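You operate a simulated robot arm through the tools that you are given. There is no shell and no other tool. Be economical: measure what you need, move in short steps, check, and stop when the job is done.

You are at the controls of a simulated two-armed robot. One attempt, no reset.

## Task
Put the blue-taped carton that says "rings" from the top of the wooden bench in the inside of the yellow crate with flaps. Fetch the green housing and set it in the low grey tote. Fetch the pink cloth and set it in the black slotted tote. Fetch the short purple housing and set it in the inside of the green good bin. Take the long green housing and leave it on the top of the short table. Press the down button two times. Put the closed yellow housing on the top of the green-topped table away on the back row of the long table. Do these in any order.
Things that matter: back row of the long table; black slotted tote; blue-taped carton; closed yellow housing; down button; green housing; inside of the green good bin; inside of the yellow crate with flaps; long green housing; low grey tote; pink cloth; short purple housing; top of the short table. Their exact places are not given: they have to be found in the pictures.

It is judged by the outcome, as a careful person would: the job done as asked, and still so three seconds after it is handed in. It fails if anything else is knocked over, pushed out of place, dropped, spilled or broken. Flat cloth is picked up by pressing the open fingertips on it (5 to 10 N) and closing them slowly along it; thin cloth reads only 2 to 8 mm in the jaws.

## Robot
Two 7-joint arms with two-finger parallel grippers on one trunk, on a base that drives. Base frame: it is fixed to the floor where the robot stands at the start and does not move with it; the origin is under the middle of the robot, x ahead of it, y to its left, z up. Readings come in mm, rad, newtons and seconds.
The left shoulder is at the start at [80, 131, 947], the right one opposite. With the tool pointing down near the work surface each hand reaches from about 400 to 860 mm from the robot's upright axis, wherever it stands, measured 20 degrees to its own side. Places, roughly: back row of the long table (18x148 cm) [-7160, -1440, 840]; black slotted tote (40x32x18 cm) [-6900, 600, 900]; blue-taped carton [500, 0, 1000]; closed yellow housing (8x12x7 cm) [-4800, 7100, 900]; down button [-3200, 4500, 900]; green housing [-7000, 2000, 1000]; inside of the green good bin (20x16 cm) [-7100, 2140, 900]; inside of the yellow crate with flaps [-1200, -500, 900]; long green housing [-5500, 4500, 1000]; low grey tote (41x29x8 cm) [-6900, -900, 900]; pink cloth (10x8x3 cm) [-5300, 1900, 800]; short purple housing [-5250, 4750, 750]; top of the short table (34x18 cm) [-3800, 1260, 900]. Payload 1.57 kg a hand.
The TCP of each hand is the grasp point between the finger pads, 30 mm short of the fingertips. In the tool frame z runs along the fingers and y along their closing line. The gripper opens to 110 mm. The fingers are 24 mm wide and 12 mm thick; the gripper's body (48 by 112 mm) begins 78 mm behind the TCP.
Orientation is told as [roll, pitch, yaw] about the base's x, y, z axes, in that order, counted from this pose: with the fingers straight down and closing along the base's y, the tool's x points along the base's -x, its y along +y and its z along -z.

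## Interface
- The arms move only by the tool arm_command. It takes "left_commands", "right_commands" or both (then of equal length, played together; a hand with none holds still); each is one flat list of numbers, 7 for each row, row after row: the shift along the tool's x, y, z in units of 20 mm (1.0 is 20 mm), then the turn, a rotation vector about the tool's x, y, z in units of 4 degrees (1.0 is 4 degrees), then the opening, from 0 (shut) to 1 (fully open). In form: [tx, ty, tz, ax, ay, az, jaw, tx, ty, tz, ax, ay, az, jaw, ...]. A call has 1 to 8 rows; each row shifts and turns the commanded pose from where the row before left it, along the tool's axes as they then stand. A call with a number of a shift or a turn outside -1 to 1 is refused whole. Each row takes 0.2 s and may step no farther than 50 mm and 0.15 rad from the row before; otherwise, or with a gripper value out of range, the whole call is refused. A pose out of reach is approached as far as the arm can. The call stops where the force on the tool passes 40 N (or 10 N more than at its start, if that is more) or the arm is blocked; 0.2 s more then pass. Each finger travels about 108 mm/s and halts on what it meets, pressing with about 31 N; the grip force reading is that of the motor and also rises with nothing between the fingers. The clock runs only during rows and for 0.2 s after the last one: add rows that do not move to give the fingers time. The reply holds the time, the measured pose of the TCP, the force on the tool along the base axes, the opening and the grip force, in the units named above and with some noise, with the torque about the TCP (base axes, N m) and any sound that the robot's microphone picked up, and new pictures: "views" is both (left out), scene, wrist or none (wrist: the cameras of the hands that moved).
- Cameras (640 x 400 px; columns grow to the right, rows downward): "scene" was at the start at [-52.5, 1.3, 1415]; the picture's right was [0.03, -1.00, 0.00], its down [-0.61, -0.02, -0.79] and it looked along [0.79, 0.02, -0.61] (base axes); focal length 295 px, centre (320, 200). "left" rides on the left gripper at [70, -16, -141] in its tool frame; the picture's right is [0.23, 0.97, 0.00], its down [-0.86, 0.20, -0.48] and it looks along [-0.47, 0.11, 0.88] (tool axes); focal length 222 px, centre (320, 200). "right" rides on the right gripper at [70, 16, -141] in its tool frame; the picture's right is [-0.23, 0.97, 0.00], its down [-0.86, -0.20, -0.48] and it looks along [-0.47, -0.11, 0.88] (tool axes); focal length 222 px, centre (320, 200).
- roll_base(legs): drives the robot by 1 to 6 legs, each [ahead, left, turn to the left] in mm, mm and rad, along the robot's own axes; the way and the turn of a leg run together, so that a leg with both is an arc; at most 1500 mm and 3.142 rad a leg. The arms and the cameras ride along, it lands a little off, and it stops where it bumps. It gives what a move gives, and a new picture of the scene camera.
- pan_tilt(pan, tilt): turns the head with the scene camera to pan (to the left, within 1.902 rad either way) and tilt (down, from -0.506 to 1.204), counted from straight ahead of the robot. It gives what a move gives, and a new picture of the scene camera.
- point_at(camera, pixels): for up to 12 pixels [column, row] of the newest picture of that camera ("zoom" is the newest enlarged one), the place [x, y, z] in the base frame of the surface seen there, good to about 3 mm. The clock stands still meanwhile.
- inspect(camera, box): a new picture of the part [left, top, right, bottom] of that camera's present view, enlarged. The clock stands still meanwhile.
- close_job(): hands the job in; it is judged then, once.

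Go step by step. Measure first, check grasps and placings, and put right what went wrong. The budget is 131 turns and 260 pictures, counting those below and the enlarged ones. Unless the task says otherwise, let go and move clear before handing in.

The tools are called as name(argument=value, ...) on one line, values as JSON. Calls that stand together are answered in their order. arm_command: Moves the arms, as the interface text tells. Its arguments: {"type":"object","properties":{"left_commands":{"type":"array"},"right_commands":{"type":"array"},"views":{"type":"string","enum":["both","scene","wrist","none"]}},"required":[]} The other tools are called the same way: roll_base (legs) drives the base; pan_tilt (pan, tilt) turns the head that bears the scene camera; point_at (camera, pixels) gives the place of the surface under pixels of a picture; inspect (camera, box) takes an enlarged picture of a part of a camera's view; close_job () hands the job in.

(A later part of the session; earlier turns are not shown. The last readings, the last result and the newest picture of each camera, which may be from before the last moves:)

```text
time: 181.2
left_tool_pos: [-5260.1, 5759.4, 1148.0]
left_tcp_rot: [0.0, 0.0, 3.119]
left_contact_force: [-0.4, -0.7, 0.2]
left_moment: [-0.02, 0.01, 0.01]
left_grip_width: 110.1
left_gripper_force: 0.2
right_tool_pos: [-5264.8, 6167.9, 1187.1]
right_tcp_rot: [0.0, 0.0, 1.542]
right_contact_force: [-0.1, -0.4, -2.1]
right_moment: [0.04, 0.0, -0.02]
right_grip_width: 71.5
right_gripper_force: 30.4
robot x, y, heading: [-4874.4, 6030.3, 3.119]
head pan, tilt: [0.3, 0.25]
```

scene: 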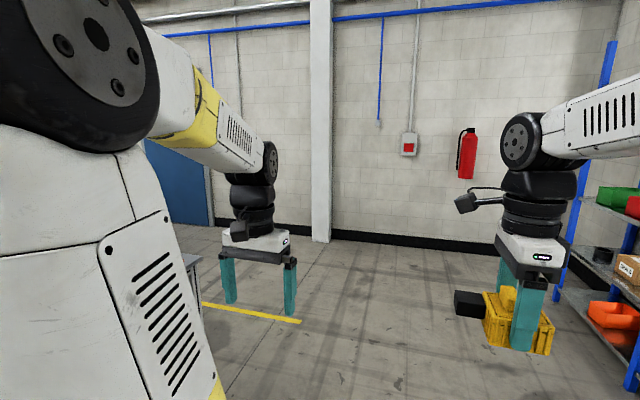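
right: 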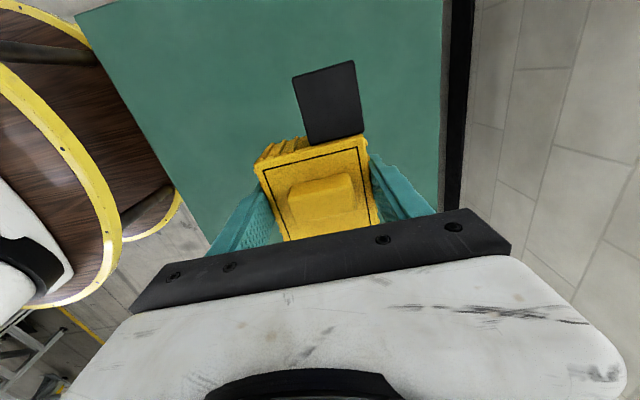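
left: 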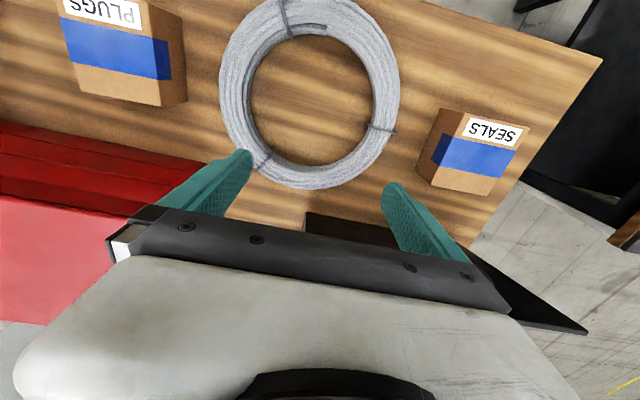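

Open floor ahead. I drive to about (-6400,5950) and turn to face -y for a view down the far aisle.

roll_base(legs=[[1450, 0, 0], [0, 0, 1.59]])

pan_tilt(pan=0.0, tilt=0.25)

```text
time: 192.4
left_tool_pos: [-6061.4, 5689.2, 1147.5]
left_tcp_rot: [0.0, 0.001, -1.573]
left_contact_force: [0.5, -0.9, -0.1]
left_moment: [0.01, 0.02, -0.01]
left_grip_width: 110.1
left_gripper_force: 0.1
right_tool_pos: [-6470.3, 5678.6, 1186.9]
right_tcp_rot: [0.0, 0.0, 3.133]
right_contact_force: [-0.5, 0.3, -1.7]
right_moment: [0.03, 0.02, 0.04]
right_grip_width: 71.6
right_gripper_force: 31.1
robot x, y, heading: [-6342.5, 6070.2, -1.575]
head pan, tilt: [0.3, 0.25]
```

scene: 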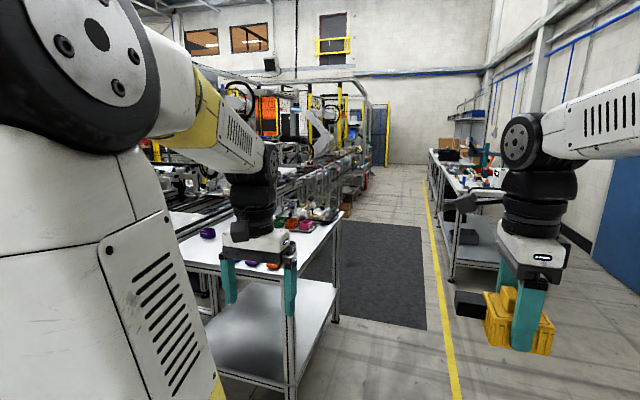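

```text
time: 193.2
left_tool_pos: [-6061.2, 5688.7, 1146.9]
left_tcp_rot: [0.001, 0.0, -1.574]
left_contact_force: [0.6, 0.6, 0.2]
left_moment: [0.02, 0.02, -0.01]
left_grip_width: 109.9
left_gripper_force: 0.1
right_tool_pos: [-6471.2, 5677.8, 1187.3]
right_tcp_rot: [0.001, -0.001, 3.132]
right_contact_force: [0.5, -0.8, -1.9]
right_moment: [0.03, 0.02, -0.04]
right_grip_width: 71.8
right_gripper_force: 30.7
robot x, y, heading: [-6337.8, 6073.2, -1.571]
head pan, tilt: [0.0, 0.25]
```

scene: 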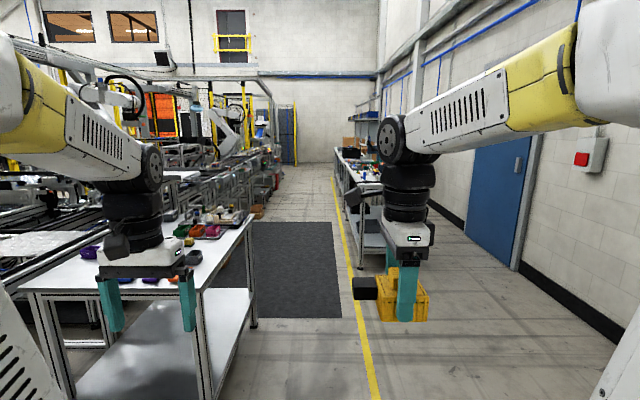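

The housing table is left ahead (150,260); the mat aisle runs beyond it. I measure the table's edges.

point_at(camera="scene", pixels=[[30, 290], [190, 330], [240, 225], [235, 232], [200, 228], [90, 250], [255, 325], [350, 190], [360, 265], [180, 232], [212, 228], [150, 280]])

inspect(camera="scene", box=[60, 190, 260, 300])

```text
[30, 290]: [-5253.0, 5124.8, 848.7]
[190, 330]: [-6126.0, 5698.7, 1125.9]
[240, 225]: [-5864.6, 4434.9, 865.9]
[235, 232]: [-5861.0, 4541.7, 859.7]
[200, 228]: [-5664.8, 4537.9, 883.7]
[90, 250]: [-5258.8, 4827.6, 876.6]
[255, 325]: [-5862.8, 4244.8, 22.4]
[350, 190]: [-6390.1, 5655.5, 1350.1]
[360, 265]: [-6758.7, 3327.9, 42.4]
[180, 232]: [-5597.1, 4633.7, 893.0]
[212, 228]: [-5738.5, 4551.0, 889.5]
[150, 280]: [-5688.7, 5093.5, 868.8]
```

```text
3.20 times, centred on (160, 245) of scene
```

zoom: 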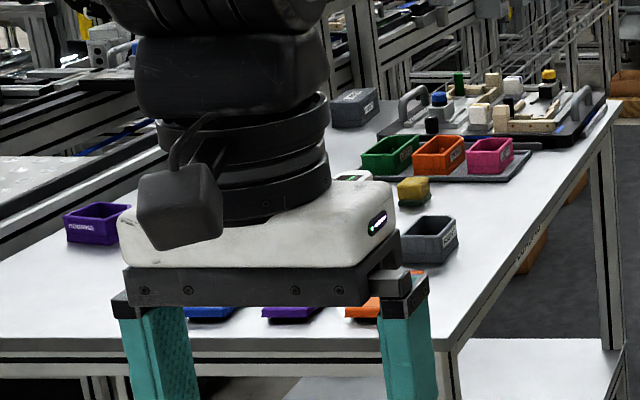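

I shift to the table's near end, (-5700,5560), for a close look at the housings.

roll_base(legs=[[0, 640, 0], [480, 0, 0]])

pan_tilt(pan=0.0, tilt=0.55)

inspect(camera="scene", box=[100, 60, 480, 300])

```text
time: 199.3
left_tool_pos: [-5409.3, 5201.6, 1146.4]
left_tcp_rot: [0.0, -0.001, -1.568]
left_contact_force: [-0.2, -0.6, -0.5]
left_moment: [-0.01, -0.03, -0.04]
left_grip_width: 109.9
left_gripper_force: 0.1
right_tool_pos: [-5819.4, 5189.3, 1186.3]
right_tcp_rot: [0.0, 0.0, 3.135]
right_contact_force: [0.3, -0.3, -1.3]
right_moment: [0.01, 0.03, 0.01]
right_grip_width: 71.7
right_gripper_force: 31.0
robot x, y, heading: [-5690.1, 5581.0, -1.568]
head pan, tilt: [0.0, 0.25]
```

scene: 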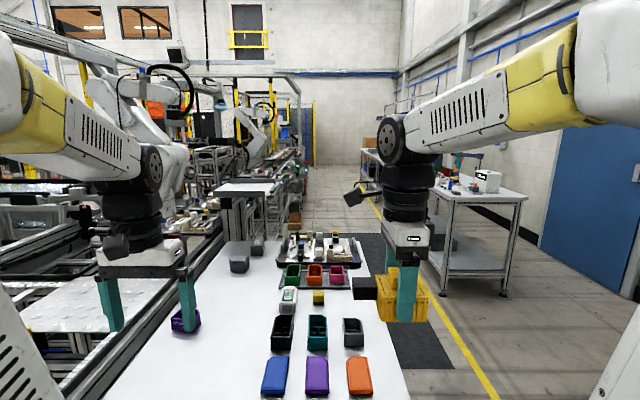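

```text
time: 200.1
left_tool_pos: [-5409.7, 5200.9, 1146.0]
left_tcp_rot: [-0.001, -0.002, -1.571]
left_contact_force: [-0.6, 0.4, -0.1]
left_moment: [-0.02, 0.03, 0.02]
left_grip_width: 110.0
left_gripper_force: 0.0
right_tool_pos: [-5818.7, 5190.2, 1188.3]
right_tcp_rot: [0.001, 0.0, 3.136]
right_contact_force: [-1.1, -0.1, -1.3]
right_moment: [0.01, 0.01, -0.01]
right_grip_width: 71.9
right_gripper_force: 30.6
robot x, y, heading: [-5690.1, 5581.3, -1.566]
head pan, tilt: [0.0, 0.55]
```

scene: 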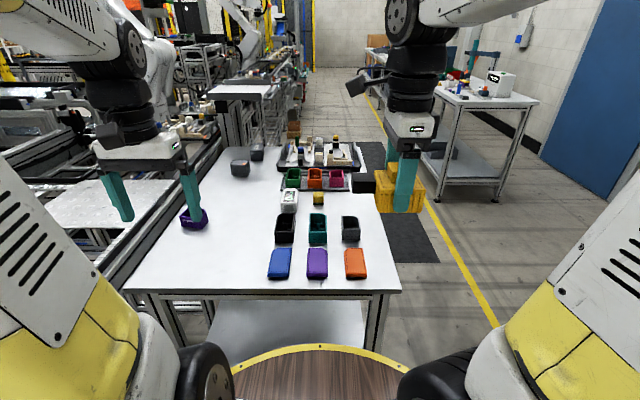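

```text
1.67 times, centred on (290, 180) of scene
```

zoom: 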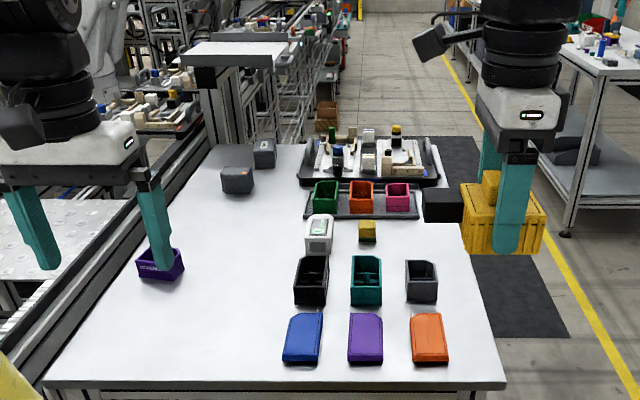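

I enlarge the loose items: the purple thing at (193,220), the tray with green/orange/pink, and the purple lid.

inspect(camera="scene", box=[170, 195, 220, 240])

inspect(camera="scene", box=[255, 130, 375, 215])

inspect(camera="scene", box=[220, 205, 400, 290])

point_at(camera="scene", pixels=[[193, 222], [292, 178], [315, 178], [336, 178], [318, 262], [281, 230], [318, 230], [350, 230], [318, 198], [288, 200], [240, 165], [193, 212]])

```text
8.89 times, centred on (195, 218) of scene
```

zoom: 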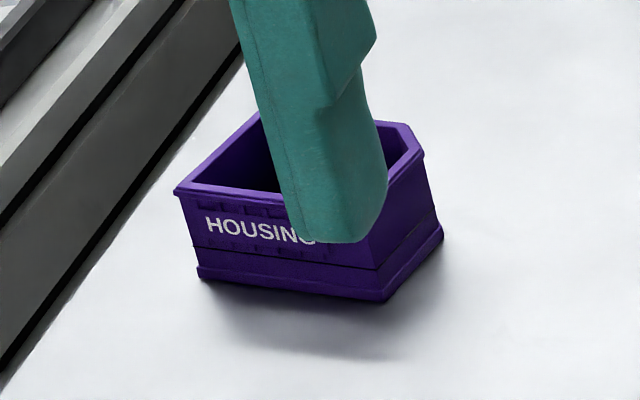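

```text
4.71 times, centred on (315, 172) of scene
```

zoom: 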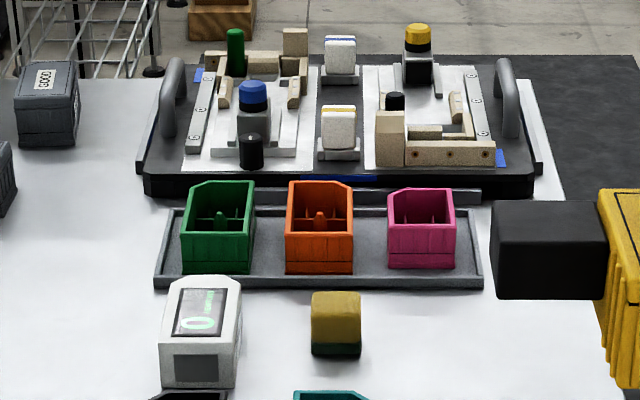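

```text
3.56 times, centred on (310, 248) of scene
```

zoom: 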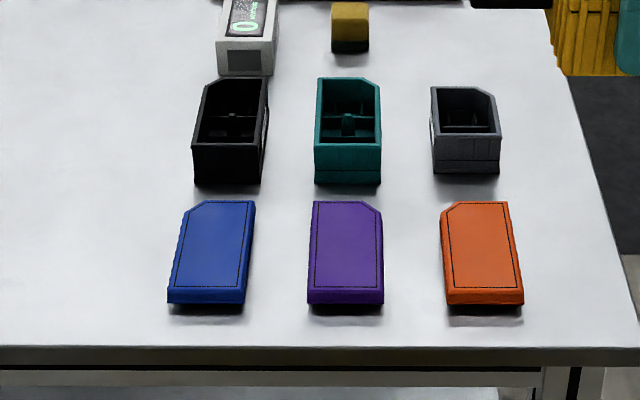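

```text
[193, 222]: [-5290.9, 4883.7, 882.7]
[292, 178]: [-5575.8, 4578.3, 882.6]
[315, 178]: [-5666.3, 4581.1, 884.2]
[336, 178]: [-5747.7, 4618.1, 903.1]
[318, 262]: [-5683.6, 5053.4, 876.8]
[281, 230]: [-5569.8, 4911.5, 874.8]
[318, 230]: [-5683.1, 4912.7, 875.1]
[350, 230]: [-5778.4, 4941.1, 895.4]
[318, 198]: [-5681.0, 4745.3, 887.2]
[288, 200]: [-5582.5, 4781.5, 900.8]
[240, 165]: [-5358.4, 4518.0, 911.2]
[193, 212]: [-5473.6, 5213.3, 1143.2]
```

The purple HOUSING box at (193,222) is the short purple one, at about (-5290,4870); the long green one is in the small tray. I move a little closer and bring the left hand over the purple one.

roll_base(legs=[[40, 100, 0]])

arm_command(left_commands=[-1, 0, 0, 0, 0, 0, 1, -1, 0, 0, 0, 0, 0, 1, -1, 0, 0, 0, 0, 0, 1, -1, 0, 0, 0, 0, 0, 1, -1, 0, 0, 0, 0, 0, 1, -1, 0, 0, 0, 0, 0, 1, -1, 0, 0, 0, 0, 0, 1, -1, 0, 0, 0, 0, 0, 1], views="wrist")

```text
time: 201.3
left_tool_pos: [-5309.2, 5160.7, 1147.1]
left_tcp_rot: [0.002, 0.002, -1.568]
left_contact_force: [-0.3, 0.1, -0.1]
left_moment: [-0.01, 0.0, -0.02]
left_grip_width: 109.9
left_gripper_force: 0.0
right_tool_pos: [-5718.7, 5149.3, 1186.3]
right_tcp_rot: [0.0, -0.001, 3.134]
right_contact_force: [-0.5, -0.4, -2.4]
right_moment: [0.02, 0.01, 0.0]
right_grip_width: 71.8
right_gripper_force: 30.8
robot x, y, heading: [-5587.5, 5536.8, -1.57]
head pan, tilt: [0.0, 0.55]
```

scene: 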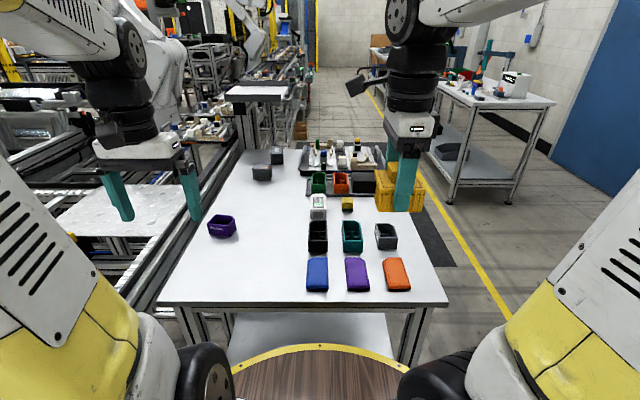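

```text
time: 203.1
left_tool_pos: [-5308.4, 5000.9, 1147.3]
left_tcp_rot: [0.0, -0.001, -1.569]
left_contact_force: [-0.1, 0.6, 0.5]
left_moment: [-0.04, -0.05, 0.0]
left_grip_width: 109.7
left_gripper_force: 0.1
right_tool_pos: [-5718.6, 5149.4, 1187.8]
right_tcp_rot: [0.0, -0.001, 3.134]
right_contact_force: [-1.1, 0.1, -1.6]
right_moment: [-0.01, 0.03, 0.0]
right_grip_width: 71.8
right_gripper_force: 31.7
robot x, y, heading: [-5593.2, 5543.0, -1.569]
head pan, tilt: [0.0, 0.55]
```

left: 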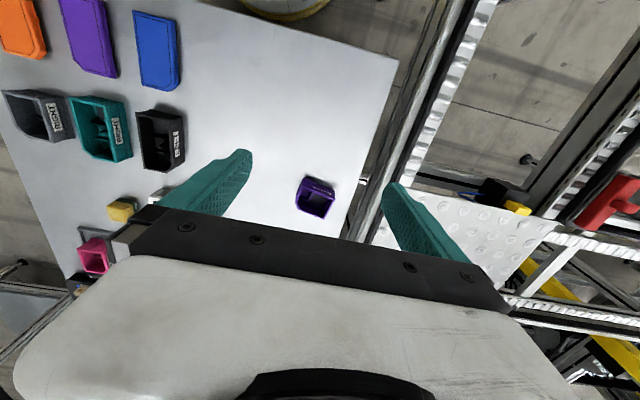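

The purple housing shows at (315,196) in the left picture. I measure its corners.

inspect(camera="left", box=[275, 160, 355, 230])

inspect(camera="scene", box=[195, 205, 250, 245])

point_at(camera="left", pixels=[[305, 178], [334, 188], [298, 206], [325, 216], [314, 198], [300, 190], [330, 202], [345, 200]])

```text
5.71 times, centred on (315, 195) of left
```

zoom: 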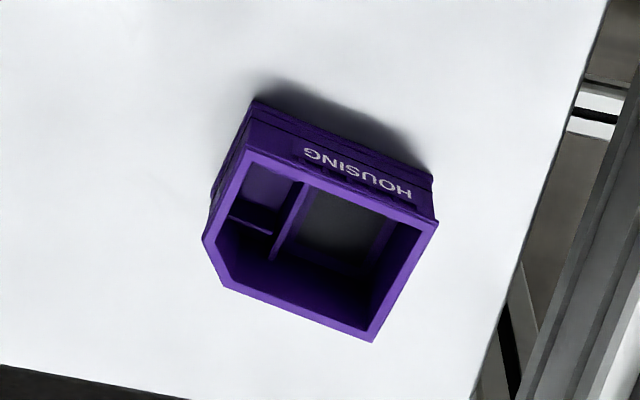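

```text
10.00 times, centred on (222, 225) of scene
```

zoom: 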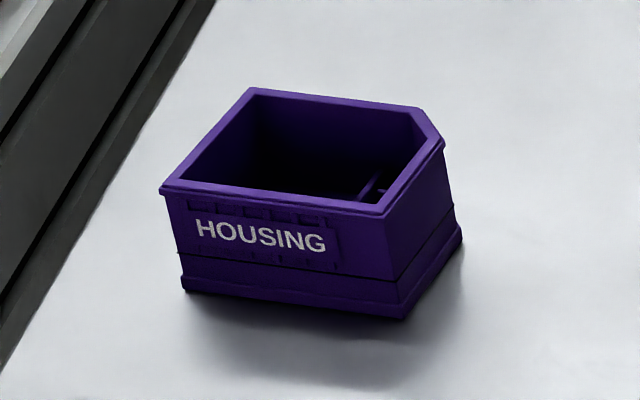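

```text
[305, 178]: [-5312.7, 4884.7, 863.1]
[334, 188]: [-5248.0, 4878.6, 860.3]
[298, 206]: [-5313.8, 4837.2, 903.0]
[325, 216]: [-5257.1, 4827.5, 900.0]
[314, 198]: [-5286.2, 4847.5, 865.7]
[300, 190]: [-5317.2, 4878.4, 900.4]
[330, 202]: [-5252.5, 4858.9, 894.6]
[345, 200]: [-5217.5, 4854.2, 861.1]
```

I measure the rim corners in the enlarged scene view.

point_at(camera="zoom", pixels=[[252, 93], [170, 188], [382, 210], [436, 142], [414, 108], [330, 98], [275, 199], [210, 140], [412, 175], [260, 240], [290, 300], [100, 300]])

```text
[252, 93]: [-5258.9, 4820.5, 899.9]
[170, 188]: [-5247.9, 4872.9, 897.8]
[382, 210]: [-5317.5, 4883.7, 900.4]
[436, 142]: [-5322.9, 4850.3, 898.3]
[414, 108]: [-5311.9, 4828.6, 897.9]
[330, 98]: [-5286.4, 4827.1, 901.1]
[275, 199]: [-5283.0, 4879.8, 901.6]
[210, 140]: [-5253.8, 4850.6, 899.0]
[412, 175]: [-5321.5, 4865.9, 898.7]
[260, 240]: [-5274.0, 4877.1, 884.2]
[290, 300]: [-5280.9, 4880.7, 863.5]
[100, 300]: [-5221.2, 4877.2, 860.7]
```

Purple housing: 70 × 57 mm, centre (-5288,4852), turned ≈ -10°, top 900. I position the left hand above, turned to match, with jaws at 88 mm.

arm_command(left_commands=[-0.93, 0.125, 0.9, 0, 0, 0, 0.8, -0.93, 0.125, 0.9, 0, 0, 0, 0.8, -0.93, 0.125, 0.9, 0, 0, 0, 0.8, -0.93, 0.125, 0.9, 0, 0, 0, 0.8, -0.93, 0.125, 0.9, 0, 0, 0.6, 0.8, -0.93, 0.125, 0.9, 0, 0, 0.6, 0.8, -0.93, 0.125, 0.9, 0, 0, 0.6, 0.8, -0.93, 0.125, 0.9, 0, 0, 0.6, 0.8], views="both")

inspect(camera="left", box=[220, 80, 460, 230])

```text
time: 204.9
left_tool_pos: [-5292.3, 4850.9, 1001.2]
left_tcp_rot: [-0.002, 0.001, -1.736]
left_contact_force: [-0.1, 0.2, 0.6]
left_moment: [0.02, -0.02, 0.02]
left_grip_width: 88.0
left_gripper_force: 0.0
right_tool_pos: [-5717.9, 5148.8, 1187.0]
right_tcp_rot: [0.0, 0.001, 3.134]
right_contact_force: [0.0, 0.4, -2.0]
right_moment: [-0.03, -0.01, 0.01]
right_grip_width: 71.5
right_gripper_force: 30.6
robot x, y, heading: [-5587.9, 5540.5, -1.568]
head pan, tilt: [0.0, 0.55]
```

scene: 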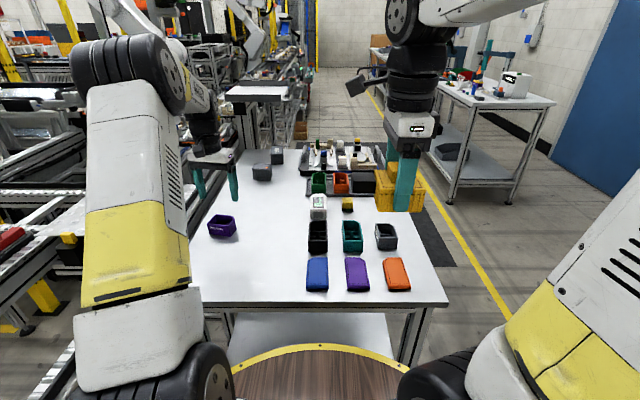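
left: 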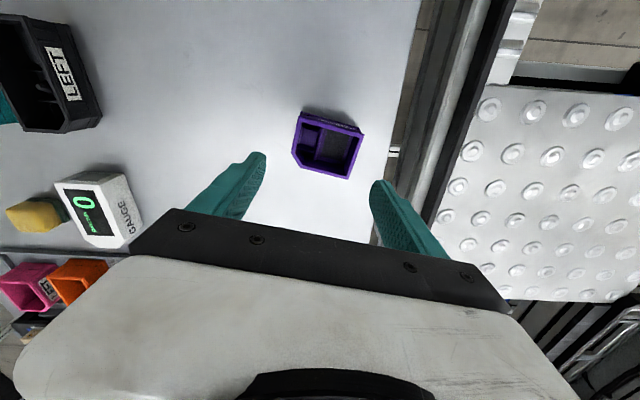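

```text
2.67 times, centred on (340, 155) of left
```

zoom: 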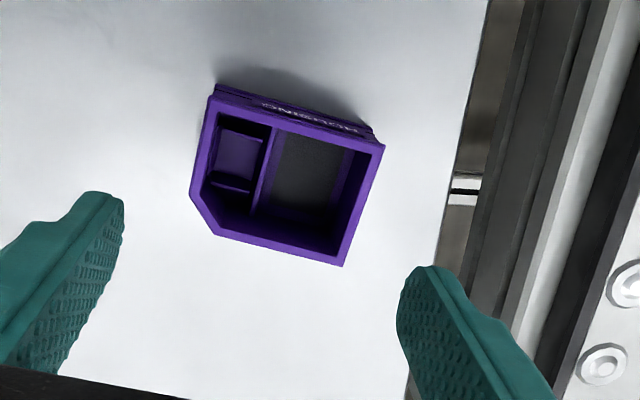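

point_at(camera="zoom", pixels=[[212, 97], [382, 146], [341, 262], [222, 234], [194, 190], [470, 160], [500, 160], [570, 130]])

```text
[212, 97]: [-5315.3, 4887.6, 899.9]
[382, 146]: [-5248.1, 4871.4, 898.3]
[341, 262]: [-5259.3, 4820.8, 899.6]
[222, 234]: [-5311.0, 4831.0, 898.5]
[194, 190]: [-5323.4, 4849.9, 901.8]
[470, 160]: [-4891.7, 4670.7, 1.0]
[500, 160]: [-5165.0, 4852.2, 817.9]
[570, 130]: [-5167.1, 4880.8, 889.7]
```

Rotation is ≈ -12.6°, centre (-5287,4854). I trim by +5 mm/+3 mm and 3°, descend to TCP z≈895 and close.

arm_command(left_commands=[0.15, 0.25, 0.9, 0, 0, 0.8, 0.8, 0, 0, 0.9, 0, 0, 0, 0.8, 0, 0, 0.9, 0, 0, 0, 0.8, 0, 0, 0.9, 0, 0, 0, 0.8, 0, 0, 0.9, 0, 0, 0, 0.8, 0, 0, 0.8, 0, 0, 0, 0.8, 0, 0, 0, 0, 0, 0, 0.5, 0, 0, 0, 0, 0, 0, 0.5], views="wrist")

```text
time: 206.7
left_tool_pos: [-5286.6, 4853.3, 896.5]
left_tcp_rot: [-0.001, -0.001, -1.792]
left_contact_force: [-0.3, 0.1, -0.2]
left_moment: [0.0, 0.04, -0.06]
left_grip_width: 71.3
left_gripper_force: 30.8
right_tool_pos: [-5718.2, 5148.8, 1186.9]
right_tcp_rot: [0.0, 0.0, 3.134]
right_contact_force: [0.0, 0.7, -1.2]
right_moment: [-0.04, 0.04, 0.01]
right_grip_width: 71.6
right_gripper_force: 31.4
robot x, y, heading: [-5591.3, 5540.1, -1.565]
head pan, tilt: [0.0, 0.55]
```

left: 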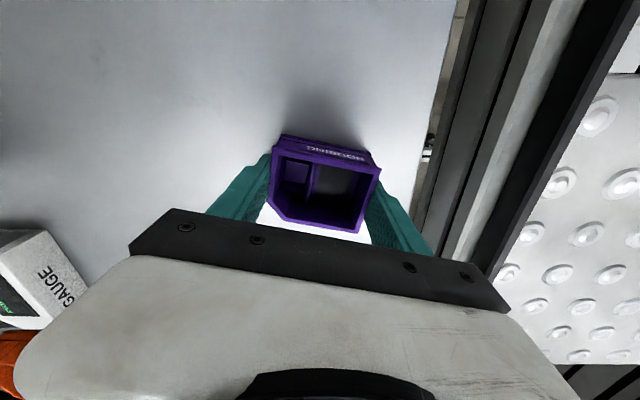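

Gripped at 71.3 mm. I lift and retract the left hand.

arm_command(left_commands=[0, 0, -0.5, 0, 0, 0, 0.5, 0, 0, -1, 0, 0, 0, 0.5, 0, 0, -1, 0, 0, 0, 0.5, 0, 0, -1, 0, 0, 0, 0.5, 0, 0, -1, 0, 0, 0, 0.5, 0.5, 0, -1, 0, 0, -1, 0.5, 0.5, 0, -1, 0, 0, -1, 0.5, 0.5, 0, -1, 0, 0, -1, 0.5], views="wrist")

arm_command(left_commands=[1, 0, -1, 0, 0, 0, 0.5, 1, 0, -1, 0, 0, 0, 0.5, 1, 0, -1, 0, 0, 0, 0.5, 1, 0, -1, 0, 0, 0, 0.5, 1, 0, -1, 0, 0, 0, 0.5, 1, 0, -1, 0, 0, 0, 0.5, 1, 0, -1, 0, 0, 0, 0.5, 1, 0, 0, 0, 0, 0, 0.5], views="none")

arm_command(left_commands=[1, 0, 0, 0, 0, 0, 0.5, 1, 0, 0, 0, 0, 0, 0.5, 1, 0, 0, 0, 0, 0, 0.5, 1, 0, 0, 0, 0, 0, 0.5, 1, 0, 0, 0, 0, 0, 0.5, 1, 0, 0, 0, 0, 0, 0.5, 1, 0, 0, 0, 0, 0, 0.5], views="none")

```text
time: 208.5
left_tool_pos: [-5283.6, 4883.1, 1046.7]
left_tcp_rot: [0.001, -0.001, -1.582]
left_contact_force: [-0.3, -0.5, -1.0]
left_moment: [0.03, 0.01, -0.01]
left_grip_width: 71.6
left_gripper_force: 30.5
right_tool_pos: [-5718.5, 5148.8, 1187.1]
right_tcp_rot: [0.0, 0.0, 3.134]
right_contact_force: [0.4, -0.4, -1.5]
right_moment: [0.04, 0.01, 0.02]
right_grip_width: 71.9
right_gripper_force: 30.9
robot x, y, heading: [-5587.3, 5545.6, -1.57]
head pan, tilt: [0.0, 0.55]
```

left: 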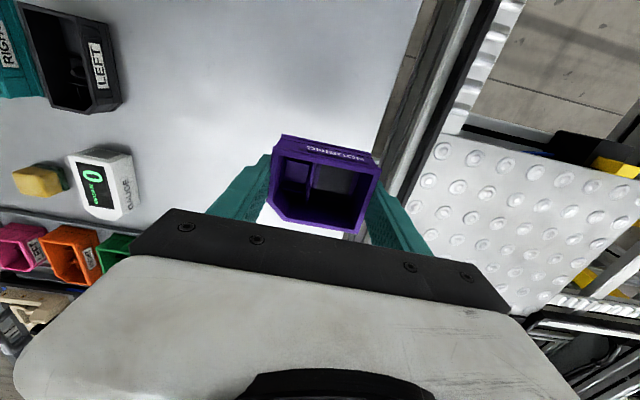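

```text
time: 210.3
left_tool_pos: [-5279.8, 5041.2, 1185.2]
left_tcp_rot: [0.0, 0.002, -1.583]
left_contact_force: [0.2, -0.5, -0.9]
left_moment: [0.02, 0.02, 0.01]
left_grip_width: 71.0
left_gripper_force: 30.9
right_tool_pos: [-5718.6, 5147.7, 1186.4]
right_tcp_rot: [0.0, -0.001, 3.136]
right_contact_force: [0.1, 0.0, -1.0]
right_moment: [0.08, -0.02, -0.01]
right_grip_width: 71.8
right_gripper_force: 31.1
robot x, y, heading: [-5589.9, 5545.0, -1.571]
head pan, tilt: [0.0, 0.55]
```

```text
time: 211.9
left_tool_pos: [-5280.4, 5182.2, 1187.7]
left_tcp_rot: [0.001, -0.001, -1.584]
left_contact_force: [0.1, -0.1, -0.9]
left_moment: [0.03, 0.01, -0.02]
left_grip_width: 71.2
left_gripper_force: 30.9
right_tool_pos: [-5718.9, 5148.4, 1187.5]
right_tcp_rot: [0.0, -0.001, 3.135]
right_contact_force: [0.2, -0.7, -1.9]
right_moment: [0.01, 0.05, 0.01]
right_grip_width: 71.7
right_gripper_force: 31.3
robot x, y, heading: [-5592.3, 5544.0, -1.571]
head pan, tilt: [0.0, 0.55]
```

Both items are held. I move to the mat aisle and drive toward the long bench on the right.

roll_base(legs=[[-120, 0, 0], [0, -720, 0], [1300, 0, 0], [1000, 0, 0]])

pan_tilt(pan=-0.1, tilt=0.4)

```text
time: 227.7
left_tool_pos: [-6045.3, 2983.0, 1187.6]
left_tcp_rot: [-0.001, -0.001, -1.603]
left_contact_force: [0.4, -0.3, -0.7]
left_moment: [0.01, 0.0, -0.01]
left_grip_width: 71.1
left_gripper_force: 31.1
right_tool_pos: [-6484.1, 2956.0, 1186.4]
right_tcp_rot: [0.0, 0.001, 3.115]
right_contact_force: [-0.2, 0.3, -2.0]
right_moment: [-0.01, 0.02, 0.0]
right_grip_width: 71.8
right_gripper_force: 31.1
robot x, y, heading: [-6346.0, 3346.1, -1.586]
head pan, tilt: [0.0, 0.55]
```

scene: 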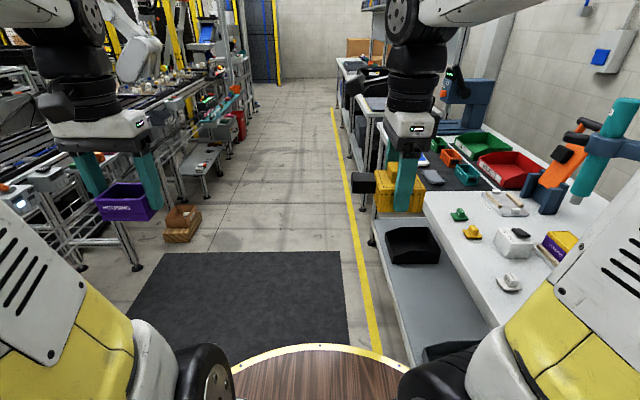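

```text
time: 228.4
left_tool_pos: [-6046.4, 2982.5, 1187.6]
left_tcp_rot: [0.0, 0.001, -1.601]
left_contact_force: [-0.3, -0.1, -0.7]
left_moment: [-0.01, 0.03, 0.0]
left_grip_width: 71.0
left_gripper_force: 31.0
right_tool_pos: [-6484.2, 2957.1, 1186.7]
right_tcp_rot: [-0.001, 0.0, 3.117]
right_contact_force: [-0.7, -0.4, -2.3]
right_moment: [0.03, 0.01, 0.0]
right_grip_width: 71.6
right_gripper_force: 31.4
robot x, y, heading: [-6343.9, 3346.2, -1.585]
head pan, tilt: [-0.099, 0.4]
```

scene: 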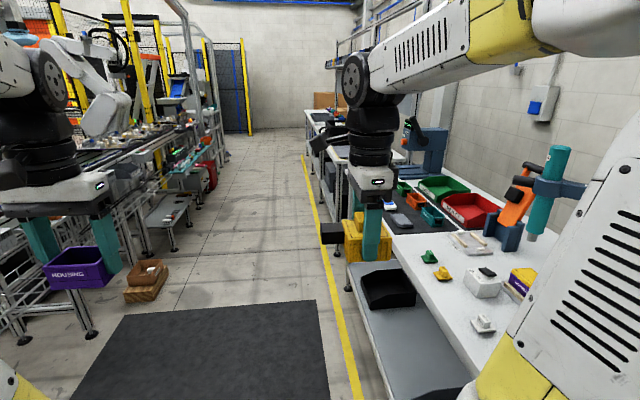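

The green bin is at (445,185) on the bench. I drive to face it.

roll_base(legs=[[1000, 0, 0], [0, 0, -1.556]])

pan_tilt(pan=0.15, tilt=0.55)

```text
time: 237.4
left_tool_pos: [-6733.0, 2039.6, 1188.3]
left_tcp_rot: [0.0, 0.0, 3.1]
left_contact_force: [0.0, 0.3, -0.6]
left_moment: [-0.08, -0.05, 0.0]
left_grip_width: 71.2
left_gripper_force: 31.3
right_tool_pos: [-6757.1, 2478.7, 1186.9]
right_tcp_rot: [0.001, 0.001, 1.538]
right_contact_force: [0.2, -0.1, -1.9]
right_moment: [0.01, -0.03, 0.03]
right_grip_width: 71.7
right_gripper_force: 30.9
robot x, y, heading: [-6366.0, 2338.6, 3.113]
head pan, tilt: [-0.099, 0.4]
```

scene: 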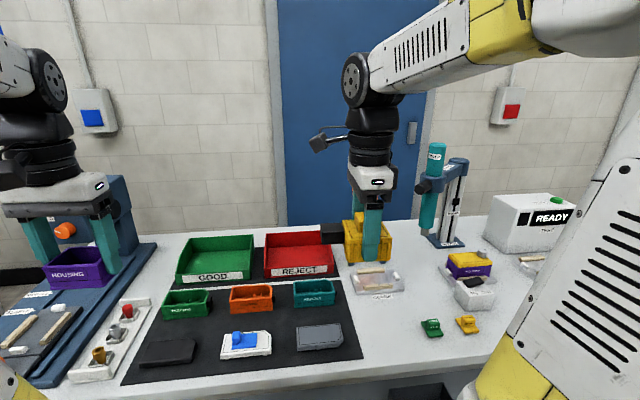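

```text
time: 238.2
left_tool_pos: [-6733.5, 2039.9, 1188.4]
left_tcp_rot: [0.0, 0.0, 3.102]
left_contact_force: [0.1, 0.3, -0.9]
left_moment: [0.01, 0.01, 0.02]
left_grip_width: 71.2
left_gripper_force: 30.9
right_tool_pos: [-6755.6, 2479.2, 1187.2]
right_tcp_rot: [0.001, 0.0, 1.536]
right_contact_force: [-1.7, 0.3, -2.1]
right_moment: [0.04, 0.0, 0.0]
right_grip_width: 71.6
right_gripper_force: 31.5
robot x, y, heading: [-6365.6, 2342.2, 3.12]
head pan, tilt: [0.15, 0.55]
```

scene: 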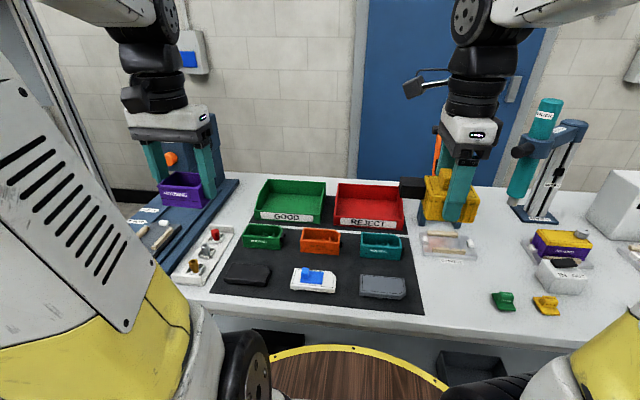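

GOOD bin at (292,200), and the green housing at (263,236). I measure both.

inspect(camera="scene", box=[225, 165, 425, 300])

point_at(camera="scene", pixels=[[266, 181], [324, 183], [258, 212], [321, 219], [293, 200], [290, 192], [250, 228], [280, 230], [245, 244], [279, 246], [263, 233], [230, 225]])

```text
2.96 times, centred on (325, 232) of scene
```

zoom: 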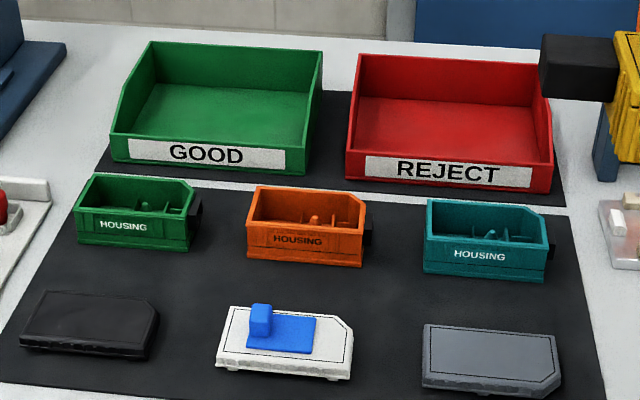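

```text
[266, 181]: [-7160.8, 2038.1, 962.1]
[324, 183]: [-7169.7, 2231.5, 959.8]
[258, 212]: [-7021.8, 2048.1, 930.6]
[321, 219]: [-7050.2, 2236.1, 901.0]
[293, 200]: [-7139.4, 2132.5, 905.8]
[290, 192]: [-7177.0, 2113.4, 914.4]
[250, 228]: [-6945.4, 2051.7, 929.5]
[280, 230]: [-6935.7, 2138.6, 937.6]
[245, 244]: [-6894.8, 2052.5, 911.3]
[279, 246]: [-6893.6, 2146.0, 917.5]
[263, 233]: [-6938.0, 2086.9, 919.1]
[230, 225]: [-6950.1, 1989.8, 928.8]
```

GOOD bin: x -7022..-7175, y 2040..2235, floor z≈905. I bring the purple housing above its middle, shifting sideways first.

arm_command(left_commands=[-0.962, -0.5, 0, 0, 0, 0, 0.5, -0.962, -0.5, 0, 0, 0, 0, 0.5, -0.962, -0.5, 0, 0, 0, 0, 0.5, -0.962, -0.5, 0, 0, 0, 0, 0.5, -0.962, -0.5, 0, 0, 0, 0, 0.5, -0.962, -0.5, 0, 0, 0, 0, 0.5, -0.962, -0.5, 0, 0, 0, 0, 0.5, -0.962, -0.5, 0, 0, 0, 0, 0.5], views="none")

arm_command(left_commands=[-0.962, 0, 0.5, 0, 0, 0, 0.5, -0.962, 0, 0.5, 0, 0, 0, 0.5, -0.962, 0, 0.5, 0, 0, 0, 0.5, -0.962, 0, 0.5, 0, 0, 0, 0.5, -0.962, 0, 0.5, 0, 0, 0, 0.5, -0.962, 0, 0.5, 0, 0, 0, 0.5, -0.962, 0, 0.5, 0, 0, 0, 0.5, -0.962, 0, 0.5, 0, 0, 0, 0.5], views="both")

```text
time: 240.0
left_tool_pos: [-6883.2, 2126.3, 1186.0]
left_tcp_rot: [0.001, 0.0, 3.102]
left_contact_force: [0.0, -0.5, -1.8]
left_moment: [-0.01, -0.01, 0.02]
left_grip_width: 71.1
left_gripper_force: 30.5
right_tool_pos: [-6756.7, 2479.2, 1186.9]
right_tcp_rot: [-0.001, 0.0, 1.537]
right_contact_force: [-0.3, 0.2, -1.8]
right_moment: [0.01, 0.0, 0.01]
right_grip_width: 71.7
right_gripper_force: 30.4
robot x, y, heading: [-6368.5, 2341.6, 3.117]
head pan, tilt: [0.15, 0.55]
```

```text
time: 241.8
left_tool_pos: [-7036.6, 2133.9, 1107.4]
left_tcp_rot: [0.0, -0.001, 3.103]
left_contact_force: [-0.1, -0.3, -0.9]
left_moment: [0.01, 0.01, -0.03]
left_grip_width: 71.1
left_gripper_force: 30.7
right_tool_pos: [-6756.1, 2478.9, 1187.6]
right_tcp_rot: [0.001, 0.001, 1.538]
right_contact_force: [0.8, 0.0, -1.2]
right_moment: [0.03, -0.02, 0.04]
right_grip_width: 71.6
right_gripper_force: 31.1
robot x, y, heading: [-6367.1, 2340.7, 3.111]
head pan, tilt: [0.15, 0.55]
```

scene: 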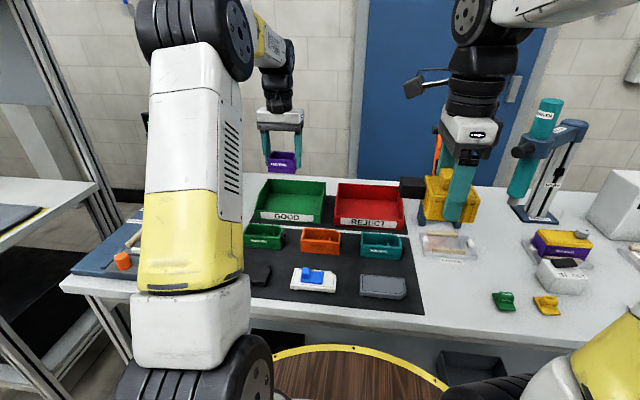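
left: 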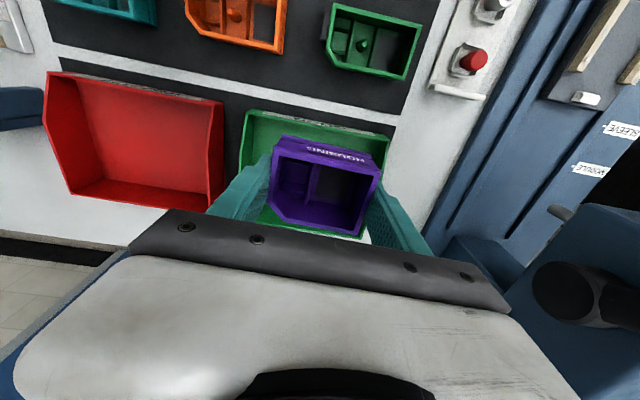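

Now 58 mm further back and down into the bin.

arm_command(left_commands=[-0.95, -0.1, 0, 0, 0, 0, 0.5, -0.95, -0.1, 0, 0, 0, 0, 0.5, -0.95, 0, 0, 0, 0, 0, 0.5, 0, 0, 1, 0, 0, 0, 0.5, 0, 0, 1, 0, 0, 0, 0.5, 0, 0, 1, 0, 0, 0, 0.5, 0, 0, 1, 0, 0, 0, 0.5, 0, 0, 1, 0, 0, 0, 0.5], views="scene")

inspect(camera="left", box=[180, 60, 460, 260])

```text
time: 243.6
left_tool_pos: [-7093.4, 2139.8, 1006.8]
left_tcp_rot: [0.0, 0.0, 3.101]
left_contact_force: [0.9, 0.5, -1.4]
left_moment: [-0.04, 0.01, 0.0]
left_grip_width: 71.2
left_gripper_force: 30.8
right_tool_pos: [-6755.6, 2478.7, 1187.4]
right_tcp_rot: [0.001, 0.0, 1.538]
right_contact_force: [0.3, 0.1, -2.1]
right_moment: [0.04, 0.02, -0.03]
right_grip_width: 71.5
right_gripper_force: 31.0
robot x, y, heading: [-6364.6, 2340.2, 3.113]
head pan, tilt: [0.15, 0.55]
```

scene: 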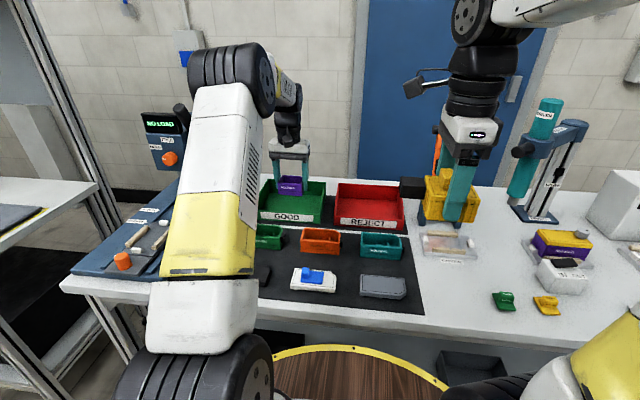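

```text
2.00 times, centred on (320, 160) of left
```

zoom: 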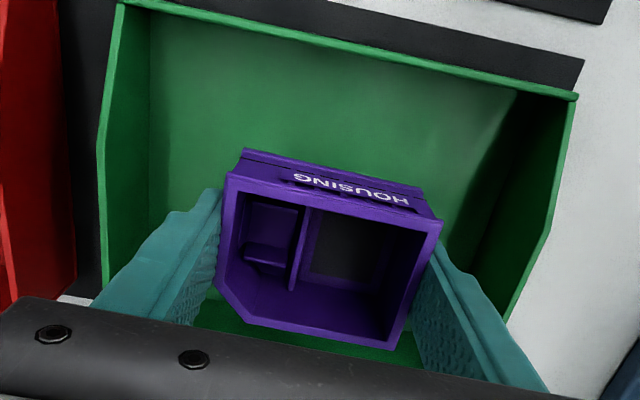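

Well inside the bin. I lower the last ~65 mm gently.

arm_command(left_commands=[0.2, 0, 1, 0, 0, 0, 0.5, 0.2, 0, 1, 0, 0, 0, 0.5, 0, 0, 0.8, 0, 0, 0, 0.5, 0, 0, 0.15, 0, 0, 0, 0.5, 0, 0, 0.15, 0, 0, 0, 0.5], views="none")

```text
time: 244.8
left_tool_pos: [-7085.4, 2138.8, 945.1]
left_tcp_rot: [0.002, 0.002, 3.103]
left_contact_force: [-0.7, 0.2, -1.1]
left_moment: [0.01, -0.03, 0.0]
left_grip_width: 71.1
left_gripper_force: 31.5
right_tool_pos: [-6757.4, 2479.4, 1187.5]
right_tcp_rot: [0.001, 0.002, 1.538]
right_contact_force: [0.5, 0.4, -2.1]
right_moment: [0.0, -0.02, -0.02]
right_grip_width: 71.8
right_gripper_force: 30.4
robot x, y, heading: [-6370.6, 2338.8, 3.116]
head pan, tilt: [0.15, 0.55]
```

arm_command(left_commands=[0, 0, 0.1, 0, 0, 0, 0.5, 0, 0, 0.1, 0, 0, 0, 0.5], views="none")

```text
time: 245.4
left_tool_pos: [-7086.0, 2137.9, 944.3]
left_tcp_rot: [-0.001, -0.003, 3.101]
left_contact_force: [4.8, -0.2, 26.2]
left_moment: [0.14, -0.8, 0.03]
left_grip_width: 71.0
left_gripper_force: 31.4
right_tool_pos: [-6755.1, 2480.4, 1186.5]
right_tcp_rot: [0.001, 0.0, 1.537]
right_contact_force: [-0.5, -0.2, -2.0]
right_moment: [0.04, -0.03, -0.02]
right_grip_width: 71.5
right_gripper_force: 30.7
robot x, y, heading: [-6366.3, 2339.6, 3.111]
head pan, tilt: [0.15, 0.55]
```

Contact (26 N). I ease up slightly, open, and rise.

arm_command(left_commands=[0, 0, -0.15, 0, 0, 0, 0.5, 0, 0, 0, 0, 0, 0, 0.85, 0, 0, 0, 0, 0, 0, 0.85, 0, 0, -0.6, 0, 0, 0, 0.85, 0, 0, -1, 0, 0, 0, 0.85, 0, 0, -1, 0, 0, 0, 0.85, 0, 0, -1, 0, 0, 0, 0.85, 0, 0, -1, 0, 0, 0, 0.85], views="none")

arm_command(left_commands=[1, 0.1, -0.4, 0, 0, 0, 1, 1, 0.1, -0.4, 0, 0, 0, 1, 1, 0.1, 0, 0, 0, 0, 1, 1, 0.1, 0, 0, 0, 0, 1, 1, 0.1, 0, 0, 0, 0, 1, 1, 0.1, 0, 0, 0, 0, 1, 1, 0.1, 0, 0, 0, 0, 1], views="both")

inspect(camera="left", box=[220, 60, 420, 220])

```text
time: 247.2
left_tool_pos: [-7084.7, 2136.9, 1034.9]
left_tcp_rot: [-0.001, -0.001, 3.102]
left_contact_force: [-0.3, -0.2, -0.3]
left_moment: [0.07, 0.02, -0.01]
left_grip_width: 93.5
left_gripper_force: 0.0
right_tool_pos: [-6755.7, 2479.1, 1186.6]
right_tcp_rot: [0.0, 0.0, 1.537]
right_contact_force: [0.1, -0.2, -2.0]
right_moment: [-0.01, -0.02, 0.02]
right_grip_width: 71.7
right_gripper_force: 30.8
robot x, y, heading: [-6368.0, 2340.3, 3.113]
head pan, tilt: [0.15, 0.55]
```

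```text
time: 248.8
left_tool_pos: [-6946.1, 2117.7, 1051.3]
left_tcp_rot: [0.001, -0.002, 3.102]
left_contact_force: [0.1, 0.4, 0.1]
left_moment: [-0.01, 0.0, -0.04]
left_grip_width: 109.9
left_gripper_force: 0.0
right_tool_pos: [-6755.9, 2479.0, 1187.4]
right_tcp_rot: [0.0, 0.0, 1.536]
right_contact_force: [-0.7, 1.2, -1.9]
right_moment: [0.05, -0.03, 0.0]
right_grip_width: 71.7
right_gripper_force: 31.0
robot x, y, heading: [-6366.4, 2336.2, 3.113]
head pan, tilt: [0.15, 0.55]
```

scene: 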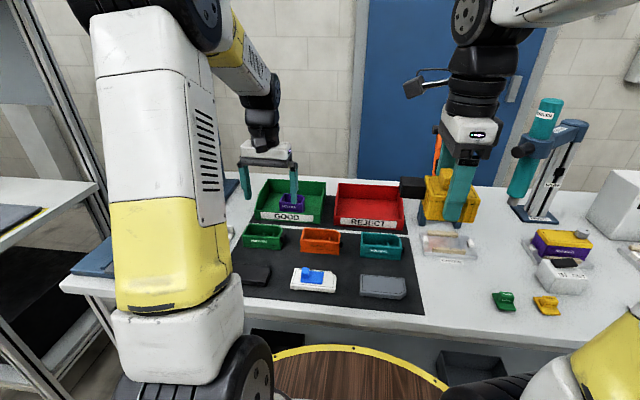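
left: 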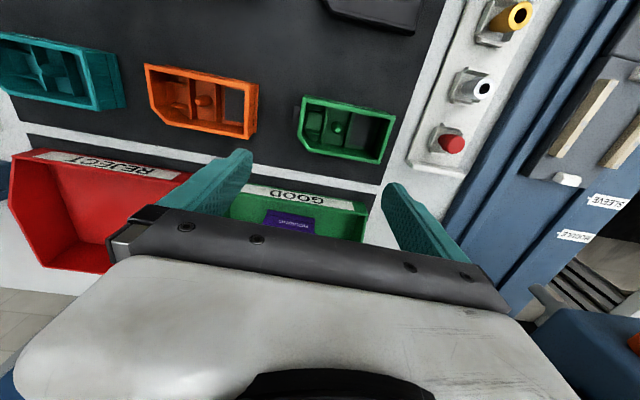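

```text
2.50 times, centred on (320, 140) of left
```

zoom: 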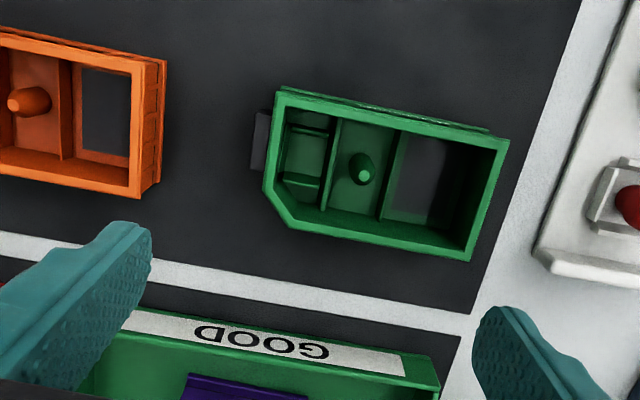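

Purple rests in the GOOD bin. I measure the green housing's rim corners.

point_at(camera="zoom", pixels=[[281, 94], [503, 143], [467, 256], [297, 221], [270, 190], [258, 140], [360, 165], [220, 150], [385, 110], [380, 240]])

```text
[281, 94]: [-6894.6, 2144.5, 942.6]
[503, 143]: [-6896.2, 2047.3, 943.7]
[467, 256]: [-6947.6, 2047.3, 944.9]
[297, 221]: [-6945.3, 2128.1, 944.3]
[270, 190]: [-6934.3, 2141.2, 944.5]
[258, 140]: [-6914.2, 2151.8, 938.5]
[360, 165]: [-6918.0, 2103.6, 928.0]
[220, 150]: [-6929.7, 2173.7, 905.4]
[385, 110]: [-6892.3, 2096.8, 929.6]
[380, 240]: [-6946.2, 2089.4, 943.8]
```

Green housing: x -6894..-6949, y 2045..2146, rim 944; it must be gripped across x. I turn the left hand 92° in place.

arm_command(left_commands=[0, 0, 0, 0, 0, -1, 1, 0, 0, 0, 0, 0, -1, 1, 0, 0, 0, 0, 0, -1, 1, 0, 0, 0, 0, 0, -1, 1, 0, 0, 0, 0, 0, -1, 1, 0, 0, 0, 0, 0, -1, 1, 0, 0, 0, 0, 0, -1, 1, 0, 0, 0, 0, 0, -1, 1], views="none")

arm_command(left_commands=[0, 0, 0, 0, 0, -1, 1, 0, 0, 0, 0, 0, -1, 1, 0, 0, 0, 0, 0, -1, 1, 0, 0, 0, 0, 0, -1, 1, 0, 0, 0, 0, 0, -1, 1, 0, 0, 0, 0, 0, -1, 1, 0, 0, 0, 0, 0, -1, 1, 0, 0, 0, 0, 0, -1, 1], views="none")

arm_command(left_commands=[0, 0, 0, 0, 0, -0.885, 1, 0, 0, 0, 0, 0, -0.885, 1, 0, 0, 0, 0, 0, -0.885, 1, 0, 0, 0, 0, 0, -0.885, 1, 0, 0, 0, 0, 0, -0.885, 1, 0, 0, 0, 0, 0, -0.885, 1, -0.6, 0.6, 0, 0, 0, -0.885, 0.9, -0.6, 0.6, 0, 0, 0, -0.885, 0.8], views="both")

```text
time: 250.6
left_tool_pos: [-6946.4, 2118.9, 1052.3]
left_tcp_rot: [0.001, -0.002, -2.621]
left_contact_force: [-0.3, -0.3, 0.4]
left_moment: [0.04, 0.0, 0.02]
left_grip_width: 109.9
left_gripper_force: 0.1
right_tool_pos: [-6756.0, 2479.7, 1187.5]
right_tcp_rot: [0.0, 0.001, 1.539]
right_contact_force: [-1.1, -0.6, -2.4]
right_moment: [0.02, 0.0, 0.03]
right_grip_width: 71.5
right_gripper_force: 31.6
robot x, y, heading: [-6366.9, 2341.4, 3.122]
head pan, tilt: [0.15, 0.55]
```

```text
time: 252.4
left_tool_pos: [-6945.4, 2118.6, 1052.2]
left_tcp_rot: [-0.001, -0.001, -2.062]
left_contact_force: [-1.4, 0.1, -0.4]
left_moment: [0.02, 0.01, 0.02]
left_grip_width: 109.9
left_gripper_force: 0.1
right_tool_pos: [-6756.2, 2479.9, 1187.3]
right_tcp_rot: [0.0, -0.001, 1.538]
right_contact_force: [-0.9, -0.2, -1.9]
right_moment: [0.06, -0.01, -0.01]
right_grip_width: 71.6
right_gripper_force: 30.7
robot x, y, heading: [-6365.5, 2341.3, 3.116]
head pan, tilt: [0.15, 0.55]
```

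```text
time: 254.2
left_tool_pos: [-6924.9, 2092.3, 1051.6]
left_tcp_rot: [0.0, 0.0, -1.57]
left_contact_force: [0.9, 0.6, -0.9]
left_moment: [-0.01, -0.03, 0.0]
left_grip_width: 87.7
left_gripper_force: 0.1
right_tool_pos: [-6755.9, 2479.4, 1187.6]
right_tcp_rot: [0.0, 0.0, 1.536]
right_contact_force: [0.8, 0.7, -2.1]
right_moment: [0.01, -0.03, 0.01]
right_grip_width: 71.7
right_gripper_force: 30.7
robot x, y, heading: [-6365.8, 2339.4, 3.118]
head pan, tilt: [0.15, 0.55]
```

scene: 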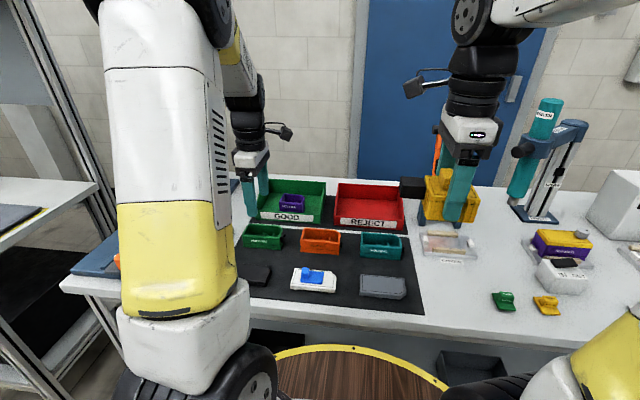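
left: 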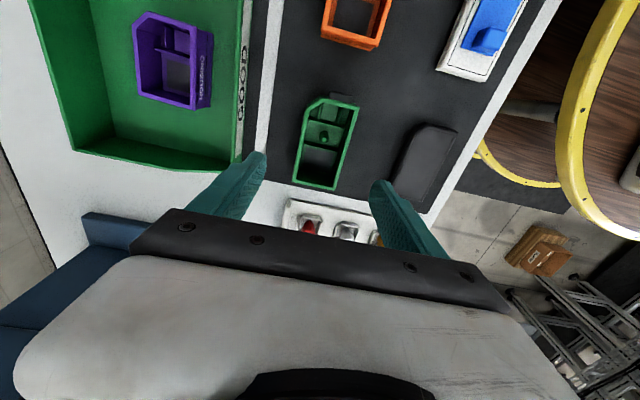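

I verify the green housing's sides from this view.

point_at(camera="left", pixels=[[303, 140], [349, 147], [296, 182], [337, 190], [356, 107], [322, 145], [306, 105], [280, 150]])

```text
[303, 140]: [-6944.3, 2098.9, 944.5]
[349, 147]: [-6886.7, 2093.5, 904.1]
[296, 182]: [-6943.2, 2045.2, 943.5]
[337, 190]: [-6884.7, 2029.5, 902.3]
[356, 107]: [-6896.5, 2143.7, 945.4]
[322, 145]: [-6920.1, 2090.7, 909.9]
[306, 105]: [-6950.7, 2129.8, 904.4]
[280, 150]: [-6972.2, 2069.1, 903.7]
```

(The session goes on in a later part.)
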